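You operate a simulated robot arm through the tools that you are given. There is no shell and no other tool. Be economical: measure what you need, move in short steps, check, and stop when the job is done.

Carry out the task below with a simulated robot arm. There is one attempt and no reset: what you move stays moved.

Task
Take the grey jug and leave it on top of the blue strap coil.

The check looks at the end state, three seconds after you hand in, the way a careful person would. Anything else that was tipped, shoved, dropped, spilled or broken makes it a failure.

Robot
A 7-joint arm with a two-finger parallel gripper, fixed in place. Base frame: the origin is at the foot of the arm, x ahead of it, y to its left, z up; the work surface is at about z = 0.86. Readings come in m, rad, newtons and seconds.
With the tool pointing down near the work surface it reaches from about 0.3 to 0.7 m from the base axis. Its first joint turns from -1.152 to 1.152 rad. Payload 1.57 kg.
The tool frame sits at the grasp point between the pads (the TCP): z along the fingers, y along the line on which they close. The tips reach 0.03 m beyond it. Largest opening 0.11 m; finger width 0.024, thickness 0.012; the body of the gripper, 0.048 by 0.112 m, starts 0.078 m behind the TCP.
Orientation is told as [roll, pitch, yaw] about the base's x, y, z axes, in that order, counted from this pose: with the fingers straight down and closing along the base's y, the tool's x points along the base's -x, its y along +y and its z along -z.

Tools
- The arm moves only by the tool drive_tool. Its argument "moves" is a list of rows, each an object of numbers (a shift or turn left out is 0, a gripper value left out holds the last): "fingers": the gripper command, from -1 (shut) to 1 (fully open), values between in proportion; "x", "y", "z": the shift along the tool's x, y, z in units of 500 mm (1.0 is 500 mm); "spin": the turn about the tool's z in units of 60 degrees (1.0 is 60 degrees). In form: [{"fingers": .., "x": .., "y": .., "z": .., "spin": ..}, ...]. A call has 1 to 10 rows; each row is the pose to reach, as a shift and turn from the pose commanded when the call began, along the tool's axes at that moment. A call with a number of a shift or a turn outside -1 to 1 is refused whole. Each row takes 0.2 s and may step no farther than 0.05 m and 0.15 rad from the row before; otherwise, or with a gripper value out of range, the whole call is refused. A pose out of reach is approached as far as the arm can. The call stops where the force on the tool passes 40 N (or 10 N more than at its start, if that is more) or the arm is blocked; 0.2 s more then pass. The fingers move at their own pace (about 0.108 m/s each) and stop on an object; they squeeze with about 21 N. The grip force told is the motor's: it shows also when the fingers shut on nothing. Time passes only in rows, and 0.2 s behind the last, so rows that repeat a pose let the fingers close. The reply holds the time, the measured pose of the TCP, the force on the tool along the base axes, the opening and the grip force, in the units named above and with some noise, and new pictures: "show" is both (left out), scene, wrist or none.
- Cameras (640 x 400 px; columns grow to the right, rows downward): "scene" is fixed at [0.1656, -0.3896, 1.411]; the picture's right is [0.79, -0.62, 0.00], its down [-0.31, -0.40, -0.86] and it looks along [0.53, 0.68, -0.51] (base axes); focal length 331 px, centre (320, 200). "wrist" rides on the gripper at [0.07, 0.016, -0.141] in the tool frame; the picture's right is [-0.23, 0.97, 0.00], its down [-0.85, -0.20, -0.48] and it looks along [-0.47, -0.11, 0.88] (tool axes); focal length 222 px, centre (320, 200). There is no depth. A picture from a camera that has moved, and an enlarged one, comes with that camera's place and axes in the base frame and with its lens.
- close_up(camera, box): a new picture of the part [left, top, right, bottom] of that camera's present view, enlarged. No time passes.
- sign_off(): hands the job in; it is judged then, once.

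Work in short steps. Places have to be worked out from the pictures, the camera data and where the tool is seen: move nearer, look again, correct. Check each grasp and each placing, and mend what went wrong. You have 90 turns and 170 pictures in all, those below and enlarged ones among them. Open the gripper and draw the arm clear of the work before you hand the job in, unless the task says otherwise; then end with one line.

The tools are called by a JSON object that holds its "fn" and its "kwargs". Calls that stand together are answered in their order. drive_tool: Moves the arm, as the interface text tells. Its arguments: {"type":"object","properties":{"moves":{"type":"array"},"show":{"type":"string","enum":["both","scene","wrist","none"]}},"required":["moves"]} The other tools are called the same way: close_up (camera, box) takes an enlarged picture of a part of a camera's view; sign_off () hands the job in.

At the start:

```text
time_s: 0.0
eef_pos: [0.4649, 0.0954, 1.1568]
tcp_rot: [-0.001, 0.001, 0.001]
contact_force: [-0.3, 0.0, 0.0]
finger_gap: 0.1099
grip_force: 0.1
```

scene: 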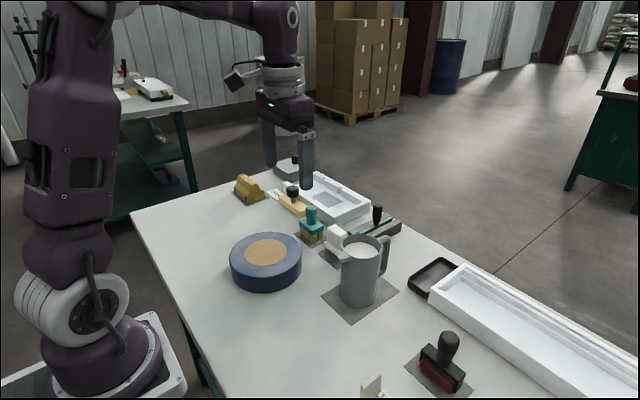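
wrist: 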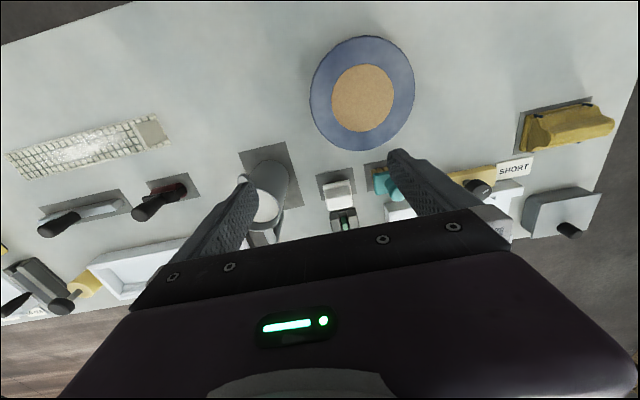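

The jug stands right of the coil at about (0.55, -0.03), with its handle pointing roughly forward. I'll enlarge both views to measure it.

{"fn": "close_up", "kwargs": {"camera": "scene", "box": [220, 190, 420, 330]}}

{"fn": "close_up", "kwargs": {"camera": "wrist", "box": [200, 20, 440, 260]}}

```text
2.86 times, centred on (320, 260) of scene
camera zoom: at [0.1656, -0.3896, 1.411], right [0.79, -0.62, 0.0], down [-0.31, -0.4, -0.86], along [0.53, 0.68, -0.51], focal length 946 px, centre (320, 29)
```

zoom: 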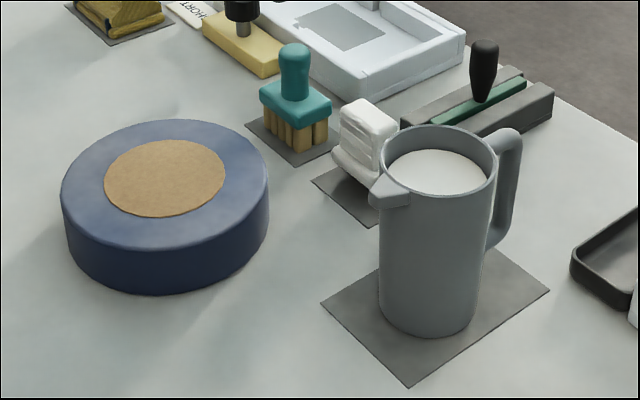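

```text
1.67 times, centred on (320, 140) of wrist
camera zoom: at [0.3956, 0.1096, 1.3003], right [0.23, 0.97, 0.0], down [0.85, -0.2, 0.48], along [0.47, -0.11, -0.88], focal length 370 px, centre (320, 300)
```

zoom: 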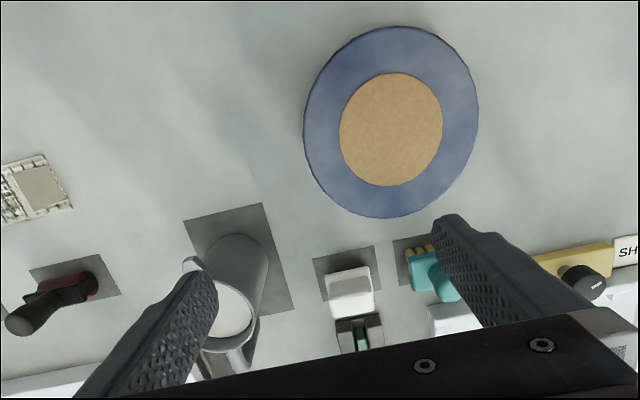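

The jug is about 0.13 m high and 0.08 m wide at the rim, filled almost to the top, with its handle along +x. It's centred near (0.55, -0.032). The coil's centre is about (0.437, 0.171) and its top about 0.902. I'll go above the jug first and look again.

{"fn": "drive_tool", "kwargs": {"moves": [{"fingers": 1, "x": -0.04, "y": -0.06}, {"x": -0.085, "y": -0.127}, {"x": -0.13, "y": -0.194}, {"x": -0.17, "y": -0.254}, {"x": -0.17, "y": -0.254, "z": 0.09}, {"x": -0.17, "y": -0.254, "z": 0.15}]}}

```text
time_s: 1.4
eef_pos: [0.5507, -0.0329, 1.0828]
tcp_rot: [0.0, 0.0, 0.0]
contact_force: [0.6, -0.5, 0.4]
finger_gap: 0.11
grip_force: 0.2
camera wrist: at [0.4815, -0.0174, 1.2245], right [0.23, 0.97, 0.0], down [0.85, -0.2, 0.48], along [0.47, -0.11, -0.88], focal length 222 px, centre (320, 200)
```

scene: 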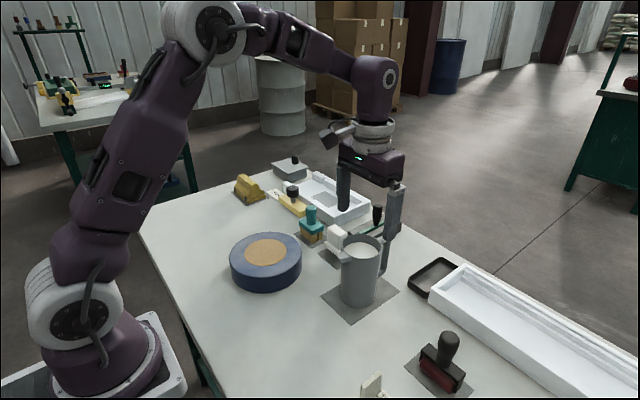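
wrist: 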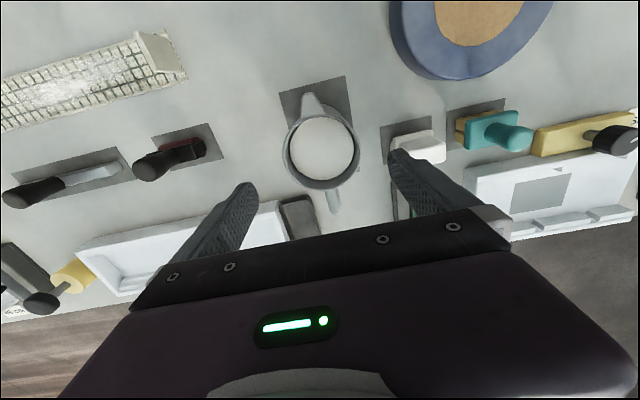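

The wrist view puts the rim centre at about (0.547, -0.031) with the handle along x, so the fingers straddle the jug well. I'll go down in small steps to z≈0.94.

{"fn": "drive_tool", "kwargs": {"moves": [{"fingers": 1, "x": 0.006, "y": 0.002, "z": 0.05}, {"x": 0.006, "y": 0.002, "z": 0.1}, {"x": 0.006, "y": 0.002, "z": 0.15}, {"x": 0.006, "y": 0.002, "z": 0.2}, {"x": 0.006, "y": 0.002, "z": 0.25}, {"x": 0.006, "y": 0.002, "z": 0.284}]}}

```text
time_s: 2.8
eef_pos: [0.5481, -0.0306, 0.9401]
tcp_rot: [0.0, -0.003, -0.001]
contact_force: [-0.4, 1.3, -0.3]
finger_gap: 0.1099
grip_force: 0.1
camera wrist: at [0.4776, -0.0162, 1.083], right [0.23, 0.97, 0.0], down [0.85, -0.2, 0.48], along [0.47, -0.11, -0.88], focal length 222 px, centre (320, 200)
```

scene: 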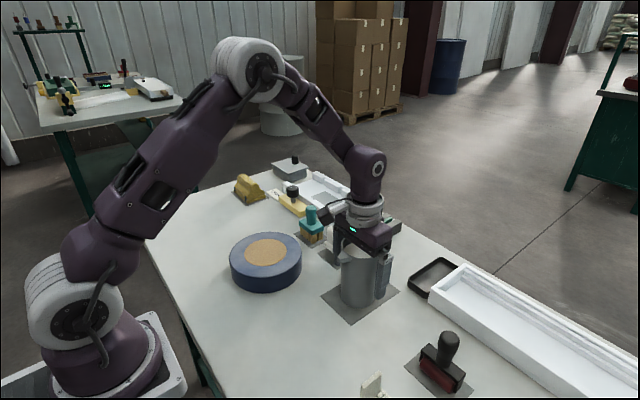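
wrist: 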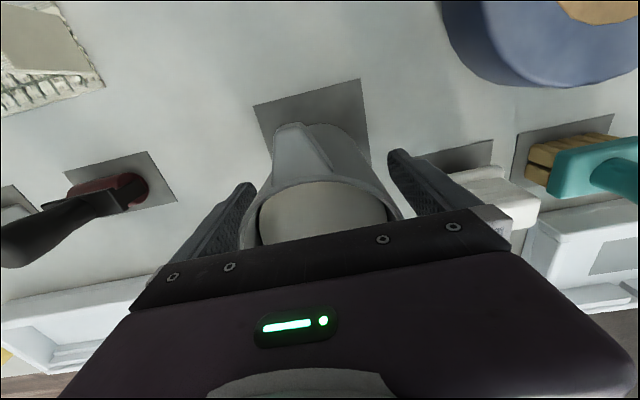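

The fingers sit on both sides of the body with no contact, and the body of the gripper clears the rim. Next I close gently in proportion, then squeeze.

{"fn": "drive_tool", "kwargs": {"moves": [{"fingers": 0.6}, {"fingers": 0.5}, {"fingers": 0.4}, {"fingers": 0.3}, {"fingers": 0}, {"fingers": -1}, {"fingers": -1}, {"fingers": -1}]}}

```text
time_s: 4.6
eef_pos: [0.5468, -0.0303, 0.9398]
tcp_rot: [0.0, 0.0, 0.001]
contact_force: [0.8, 2.5, 0.7]
finger_gap: 0.0813
grip_force: 21.8
camera wrist: at [0.4775, -0.0161, 1.0832], right [0.23, 0.97, 0.0], down [0.85, -0.2, 0.48], along [0.47, -0.11, -0.88], focal length 222 px, centre (320, 200)
```

scene: 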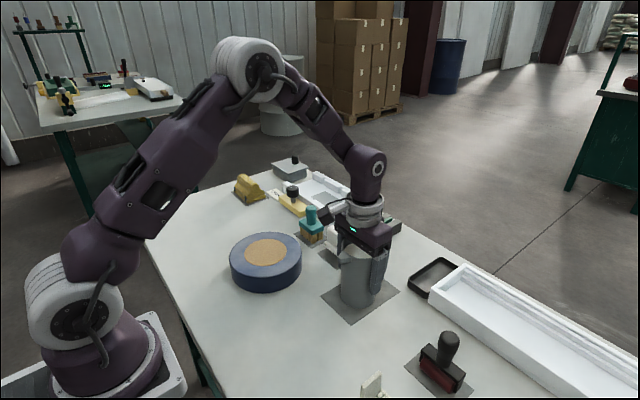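
wrist: 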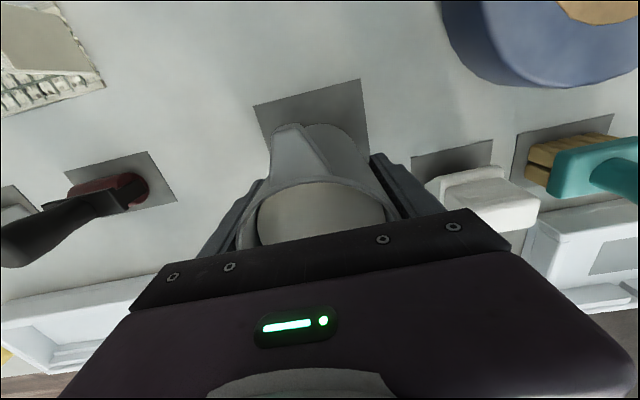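

The grip holds at 0.081 m and 22 N. I'll lift slowly by 0.04 m and check for slip.

{"fn": "drive_tool", "kwargs": {"moves": [{"fingers": -1, "z": -0.008}, {"z": -0.018}, {"z": -0.03}, {"z": -0.045}, {"z": -0.06}, {"z": -0.072}, {"z": -0.08}, {"z": -0.08}]}}

```text
time_s: 6.4
eef_pos: [0.5474, -0.0317, 0.9799]
tcp_rot: [-0.001, 0.001, 0.001]
contact_force: [-0.5, -0.6, -7.9]
finger_gap: 0.0815
grip_force: 21.0
camera wrist: at [0.4779, -0.0166, 1.1235], right [0.23, 0.97, 0.0], down [0.85, -0.2, 0.48], along [0.47, -0.11, -0.88], focal length 222 px, centre (320, 200)
```

scene: 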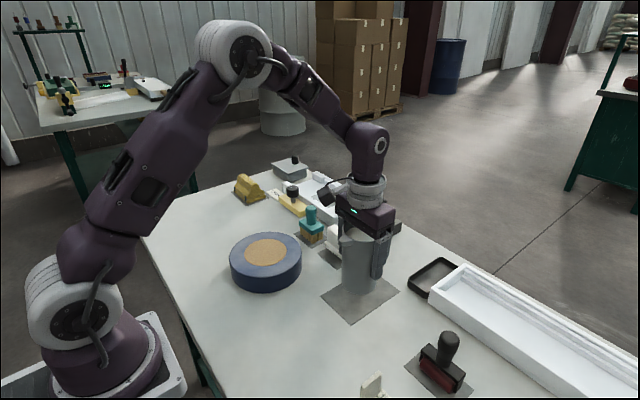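
wrist: 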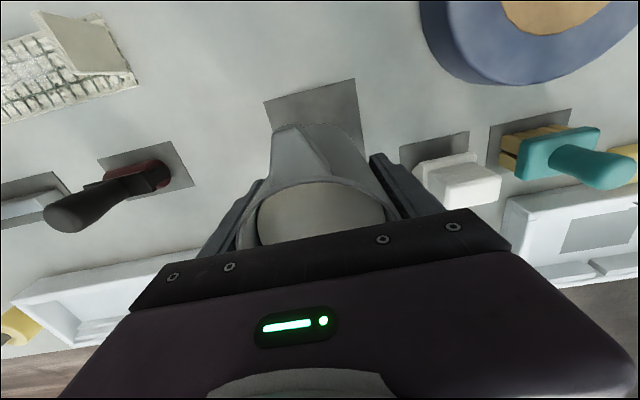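

The jug is lifted level at about 0.8 kg, with no slip. I'll raise it another 0.05 m, then carry it slowly toward the coil.

{"fn": "drive_tool", "kwargs": {"moves": [{"fingers": -1, "z": -0.01}, {"z": -0.03}, {"z": -0.055}, {"z": -0.08}, {"z": -0.1}, {"z": -0.108, "x": 0.004, "y": 0.008}, {"z": -0.11, "x": 0.013, "y": 0.024}, {"z": -0.11, "x": 0.027, "y": 0.05}, {"z": -0.11, "x": 0.041, "y": 0.076}, {"z": -0.11, "x": 0.05, "y": 0.092}], "show": "none"}}

{"fn": "drive_tool", "kwargs": {"moves": [{"fingers": -1, "x": 0.006, "y": 0.011}, {"x": 0.02, "y": 0.037}, {"x": 0.038, "y": 0.07}, {"x": 0.057, "y": 0.105}, {"x": 0.076, "y": 0.14}, {"x": 0.095, "y": 0.175}, {"x": 0.112, "y": 0.206}, {"x": 0.124, "y": 0.228}, {"x": 0.13, "y": 0.24}, {"x": 0.13, "y": 0.24}]}}

```text
time_s: 8.6
eef_pos: [0.5231, 0.0159, 1.0365]
tcp_rot: [-0.001, 0.0, -0.001]
contact_force: [-0.5, -0.7, -7.1]
finger_gap: 0.0814
grip_force: 20.9
```

```text
time_s: 10.8
eef_pos: [0.4568, 0.1339, 1.0352]
tcp_rot: [0.0, -0.001, -0.001]
contact_force: [0.5, 0.0, -7.1]
finger_gap: 0.0813
grip_force: 20.7
camera wrist: at [0.388, 0.1501, 1.1781], right [0.23, 0.97, 0.0], down [0.85, -0.2, 0.48], along [0.47, -0.11, -0.88], focal length 222 px, centre (320, 200)
```

scene: 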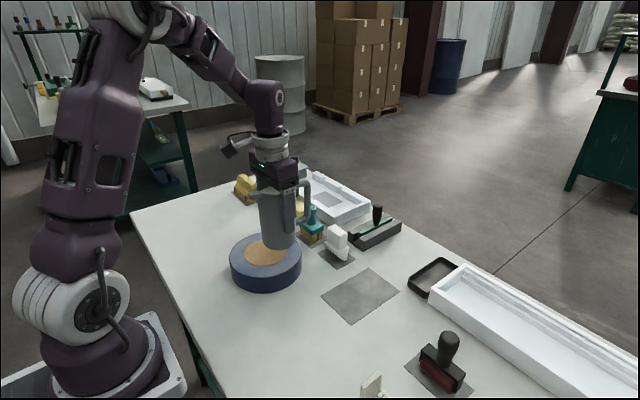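
wrist: 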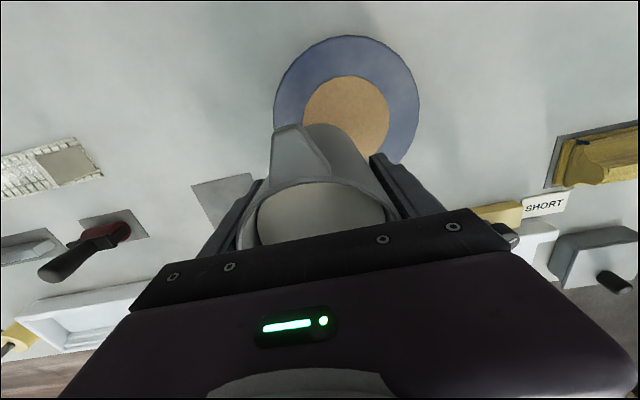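

The jug is carried level. The coil's centre still reads about (0.434, 0.171), so I'll shift the last 0.022 m back and 0.037 m left, then go down part way.

{"fn": "drive_tool", "kwargs": {"moves": [{"fingers": -1, "x": 0.008, "y": 0.013}, {"x": 0.022, "y": 0.037}, {"x": 0.036, "y": 0.061}, {"x": 0.044, "y": 0.074}, {"x": 0.044, "y": 0.074, "z": 0.01}, {"x": 0.044, "y": 0.074, "z": 0.025}, {"x": 0.044, "y": 0.074, "z": 0.04}, {"x": 0.044, "y": 0.074, "z": 0.05}, {"x": 0.044, "y": 0.074, "z": 0.05}]}}

{"fn": "close_up", "kwargs": {"camera": "scene", "box": [200, 150, 360, 310]}}

```text
time_s: 12.8
eef_pos: [0.4361, 0.1719, 1.0104]
tcp_rot: [0.001, -0.002, -0.001]
contact_force: [-0.2, 0.5, -6.8]
finger_gap: 0.0815
grip_force: 21.0
camera wrist: at [0.3656, 0.1868, 1.1531], right [0.23, 0.97, 0.0], down [0.85, -0.2, 0.48], along [0.47, -0.11, -0.88], focal length 222 px, centre (320, 200)
```

scene: 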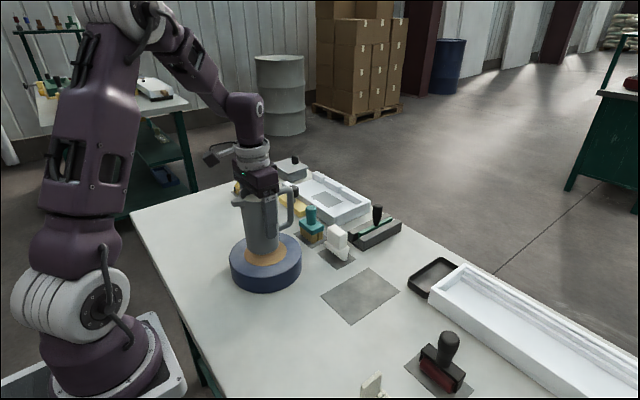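
wrist: 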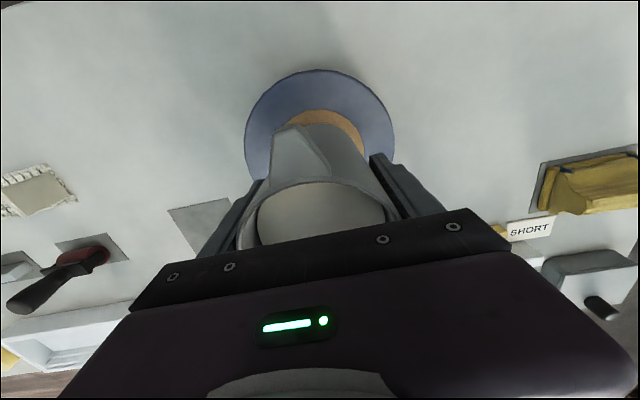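

```text
2.50 times, centred on (280, 230) of scene
camera zoom: at [0.1657, -0.3896, 1.411], right [0.79, -0.62, 0.0], down [-0.31, -0.4, -0.86], along [0.53, 0.68, -0.51], focal length 828 px, centre (420, 125)
```

zoom: 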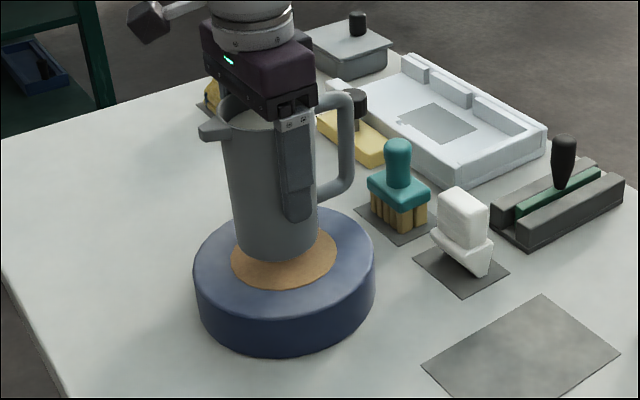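

The jug hangs centred, about 0.028 m above the coil. I'll lower it 0.022 m and read the force.

{"fn": "drive_tool", "kwargs": {"moves": [{"fingers": -1, "z": 0.01}, {"z": 0.02}, {"z": 0.03}, {"z": 0.038}, {"z": 0.044}, {"z": 0.044}], "show": "none"}}

{"fn": "drive_tool", "kwargs": {"moves": [{"fingers": -1, "z": 0.004}, {"z": 0.004}], "show": "scene"}}

{"fn": "close_up", "kwargs": {"camera": "scene", "box": [220, 180, 320, 300]}}

```text
time_s: 14.2
eef_pos: [0.4345, 0.1713, 0.9892]
tcp_rot: [0.0, -0.003, -0.001]
contact_force: [-3.4, 2.9, 21.1]
finger_gap: 0.0816
grip_force: 20.8
```

```text
time_s: 14.8
eef_pos: [0.4364, 0.1719, 0.9882]
tcp_rot: [0.002, -0.003, 0.0]
contact_force: [-1.8, 5.8, 22.5]
finger_gap: 0.0815
grip_force: 20.8
```

scene: 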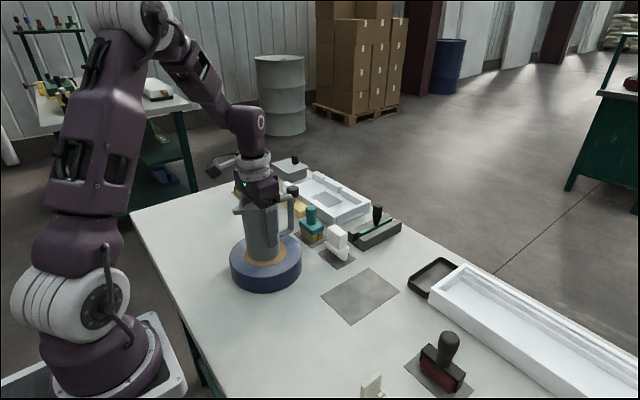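

```text
3.33 times, centred on (270, 240) of scene
camera zoom: at [0.1652, -0.3896, 1.411], right [0.79, -0.62, 0.0], down [-0.31, -0.4, -0.86], along [0.53, 0.68, -0.51], focal length 1104 px, centre (487, 67)
```

zoom: 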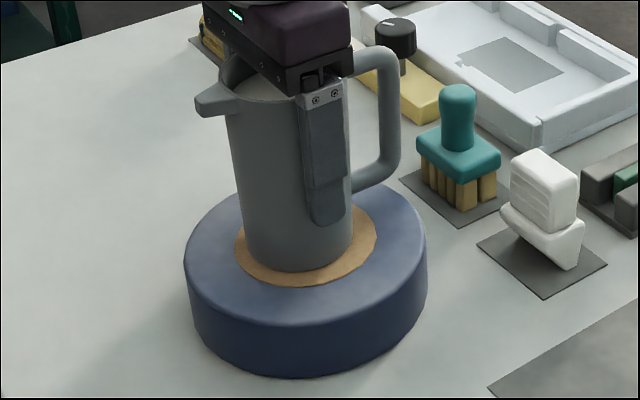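

The jug stands on the coil's core, pressed with about 22 N at the tool. I'll ease up a few millimetres so it isn't pressed on release.

{"fn": "drive_tool", "kwargs": {"moves": [{"fingers": -1, "z": -0.004}, {"z": -0.004}], "show": "none"}}

```text
time_s: 15.4
eef_pos: [0.4351, 0.1718, 0.9875]
tcp_rot: [-0.002, 0.001, -0.002]
contact_force: [0.2, -0.1, -7.4]
finger_gap: 0.0811
grip_force: 21.3
```

The force now equals the jug's weight, so it hangs just off the coil. I'll lower it half a millimetre at a time.

{"fn": "drive_tool", "kwargs": {"moves": [{"fingers": -1, "z": 0.001}, {"z": 0.001}], "show": "none"}}

{"fn": "drive_tool", "kwargs": {"moves": [{"fingers": -1, "z": 0.001}, {"z": 0.001}], "show": "none"}}

```text
time_s: 16.0
eef_pos: [0.4339, 0.1723, 0.9872]
tcp_rot: [0.0, 0.0, -0.001]
contact_force: [0.1, 0.5, -7.4]
finger_gap: 0.0814
grip_force: 20.7
```

```text
time_s: 16.6
eef_pos: [0.4362, 0.1718, 0.9869]
tcp_rot: [-0.001, -0.001, 0.0]
contact_force: [-0.4, 0.3, -7.8]
finger_gap: 0.0813
grip_force: 20.7
```

It's still hanging, so the earlier press probably slid the jug up slightly in the grip. I'll keep lowering in fine steps.

{"fn": "drive_tool", "kwargs": {"moves": [{"fingers": -1, "z": 0.002}, {"z": 0.002}], "show": "none"}}

{"fn": "drive_tool", "kwargs": {"moves": [{"fingers": -1, "z": 0.001}, {"z": 0.001}], "show": "none"}}

```text
time_s: 17.2
eef_pos: [0.4349, 0.1713, 0.9858]
tcp_rot: [0.0, -0.002, 0.001]
contact_force: [-3.4, -0.8, 4.8]
finger_gap: 0.0812
grip_force: 21.2
```

```text
time_s: 17.8
eef_pos: [0.4358, 0.1707, 0.9869]
tcp_rot: [0.001, -0.001, 0.0]
contact_force: [-2.2, 2.1, 18.9]
finger_gap: 0.0813
grip_force: 21.1
```

The coil now carries the jug. I'll back off half a millimetre and open slowly so both fingers leave together.

{"fn": "drive_tool", "kwargs": {"moves": [{"fingers": -1, "z": -0.001}, {"fingers": 0.48, "z": -0.001}, {"fingers": 0.55, "z": -0.001}, {"fingers": 0.7, "z": -0.001}, {"fingers": 0.85, "z": -0.001}, {"fingers": 1, "z": -0.001}, {"fingers": 1, "z": -0.001}]}}

```text
time_s: 19.4
eef_pos: [0.4357, 0.172, 0.9867]
tcp_rot: [0.001, 0.0, 0.001]
contact_force: [0.5, -0.9, -0.2]
finger_gap: 0.1099
grip_force: 0.2
camera wrist: at [0.3658, 0.1866, 1.1295], right [0.23, 0.97, 0.0], down [0.85, -0.2, 0.48], along [0.47, -0.11, -0.88], focal length 222 px, centre (320, 200)
```

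scene: 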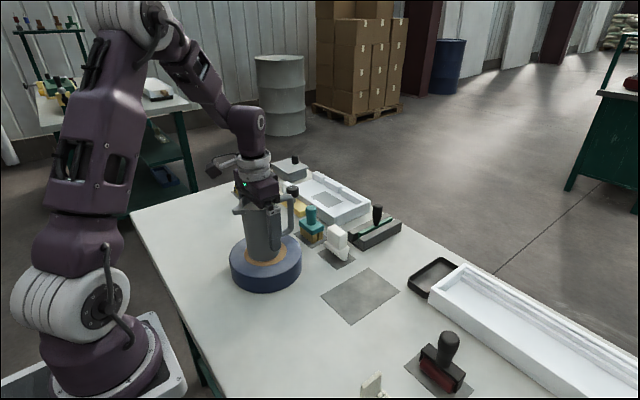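
wrist: 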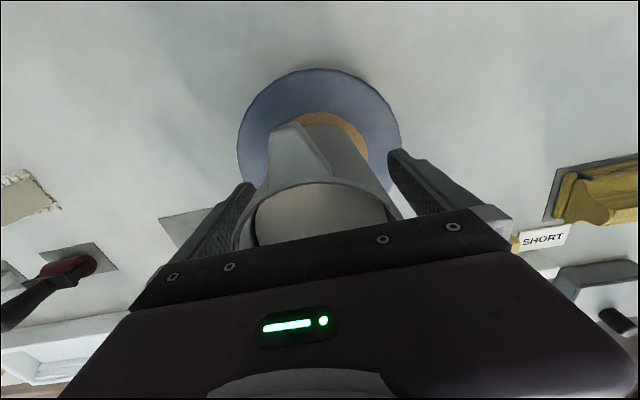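

The jug is released and upright, with a gap at both fingers. I'll retract straight up.

{"fn": "drive_tool", "kwargs": {"moves": [{"fingers": 1, "z": -0.03}, {"z": -0.08}, {"z": -0.14}, {"z": -0.2}, {"z": -0.26}, {"z": -0.32}, {"z": -0.38}, {"z": -0.38}]}}

{"fn": "close_up", "kwargs": {"camera": "scene", "box": [200, 160, 360, 310]}}

```text
time_s: 21.2
eef_pos: [0.4346, 0.172, 1.1764]
tcp_rot: [0.0, 0.0, 0.001]
contact_force: [0.6, -0.4, 0.0]
finger_gap: 0.1099
grip_force: 0.1
camera wrist: at [0.365, 0.187, 1.3194], right [0.23, 0.97, 0.0], down [0.85, -0.2, 0.48], along [0.47, -0.11, -0.88], focal length 222 px, centre (320, 200)
```

scene: 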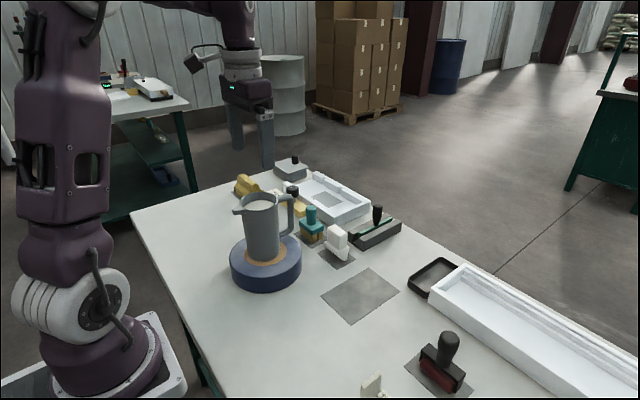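
wrist: 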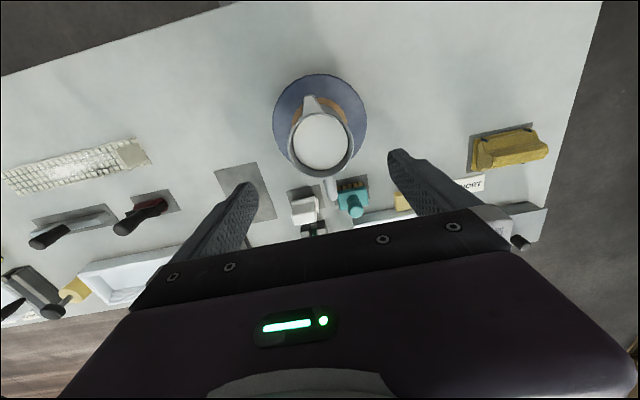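

```text
2.67 times, centred on (280, 235) of scene
camera zoom: at [0.1656, -0.3896, 1.411], right [0.79, -0.62, 0.0], down [-0.31, -0.4, -0.86], along [0.53, 0.68, -0.51], focal length 883 px, centre (427, 107)
```

zoom: 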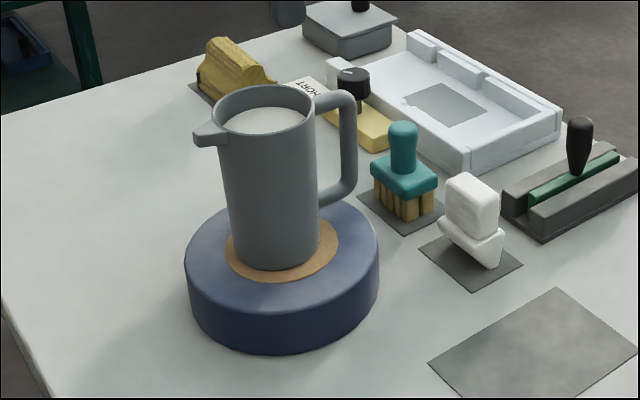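

The jug stands upright and centred on the coil, still full, with nothing else disturbed. The arm is clear and the gripper is open, so I'm handing in.

{"fn": "sign_off", "kwargs": {}}

```text
The job is handed in.
```

The grey jug is standing upright on top of the blue strap coil, still full, and nothing else on the table was moved.
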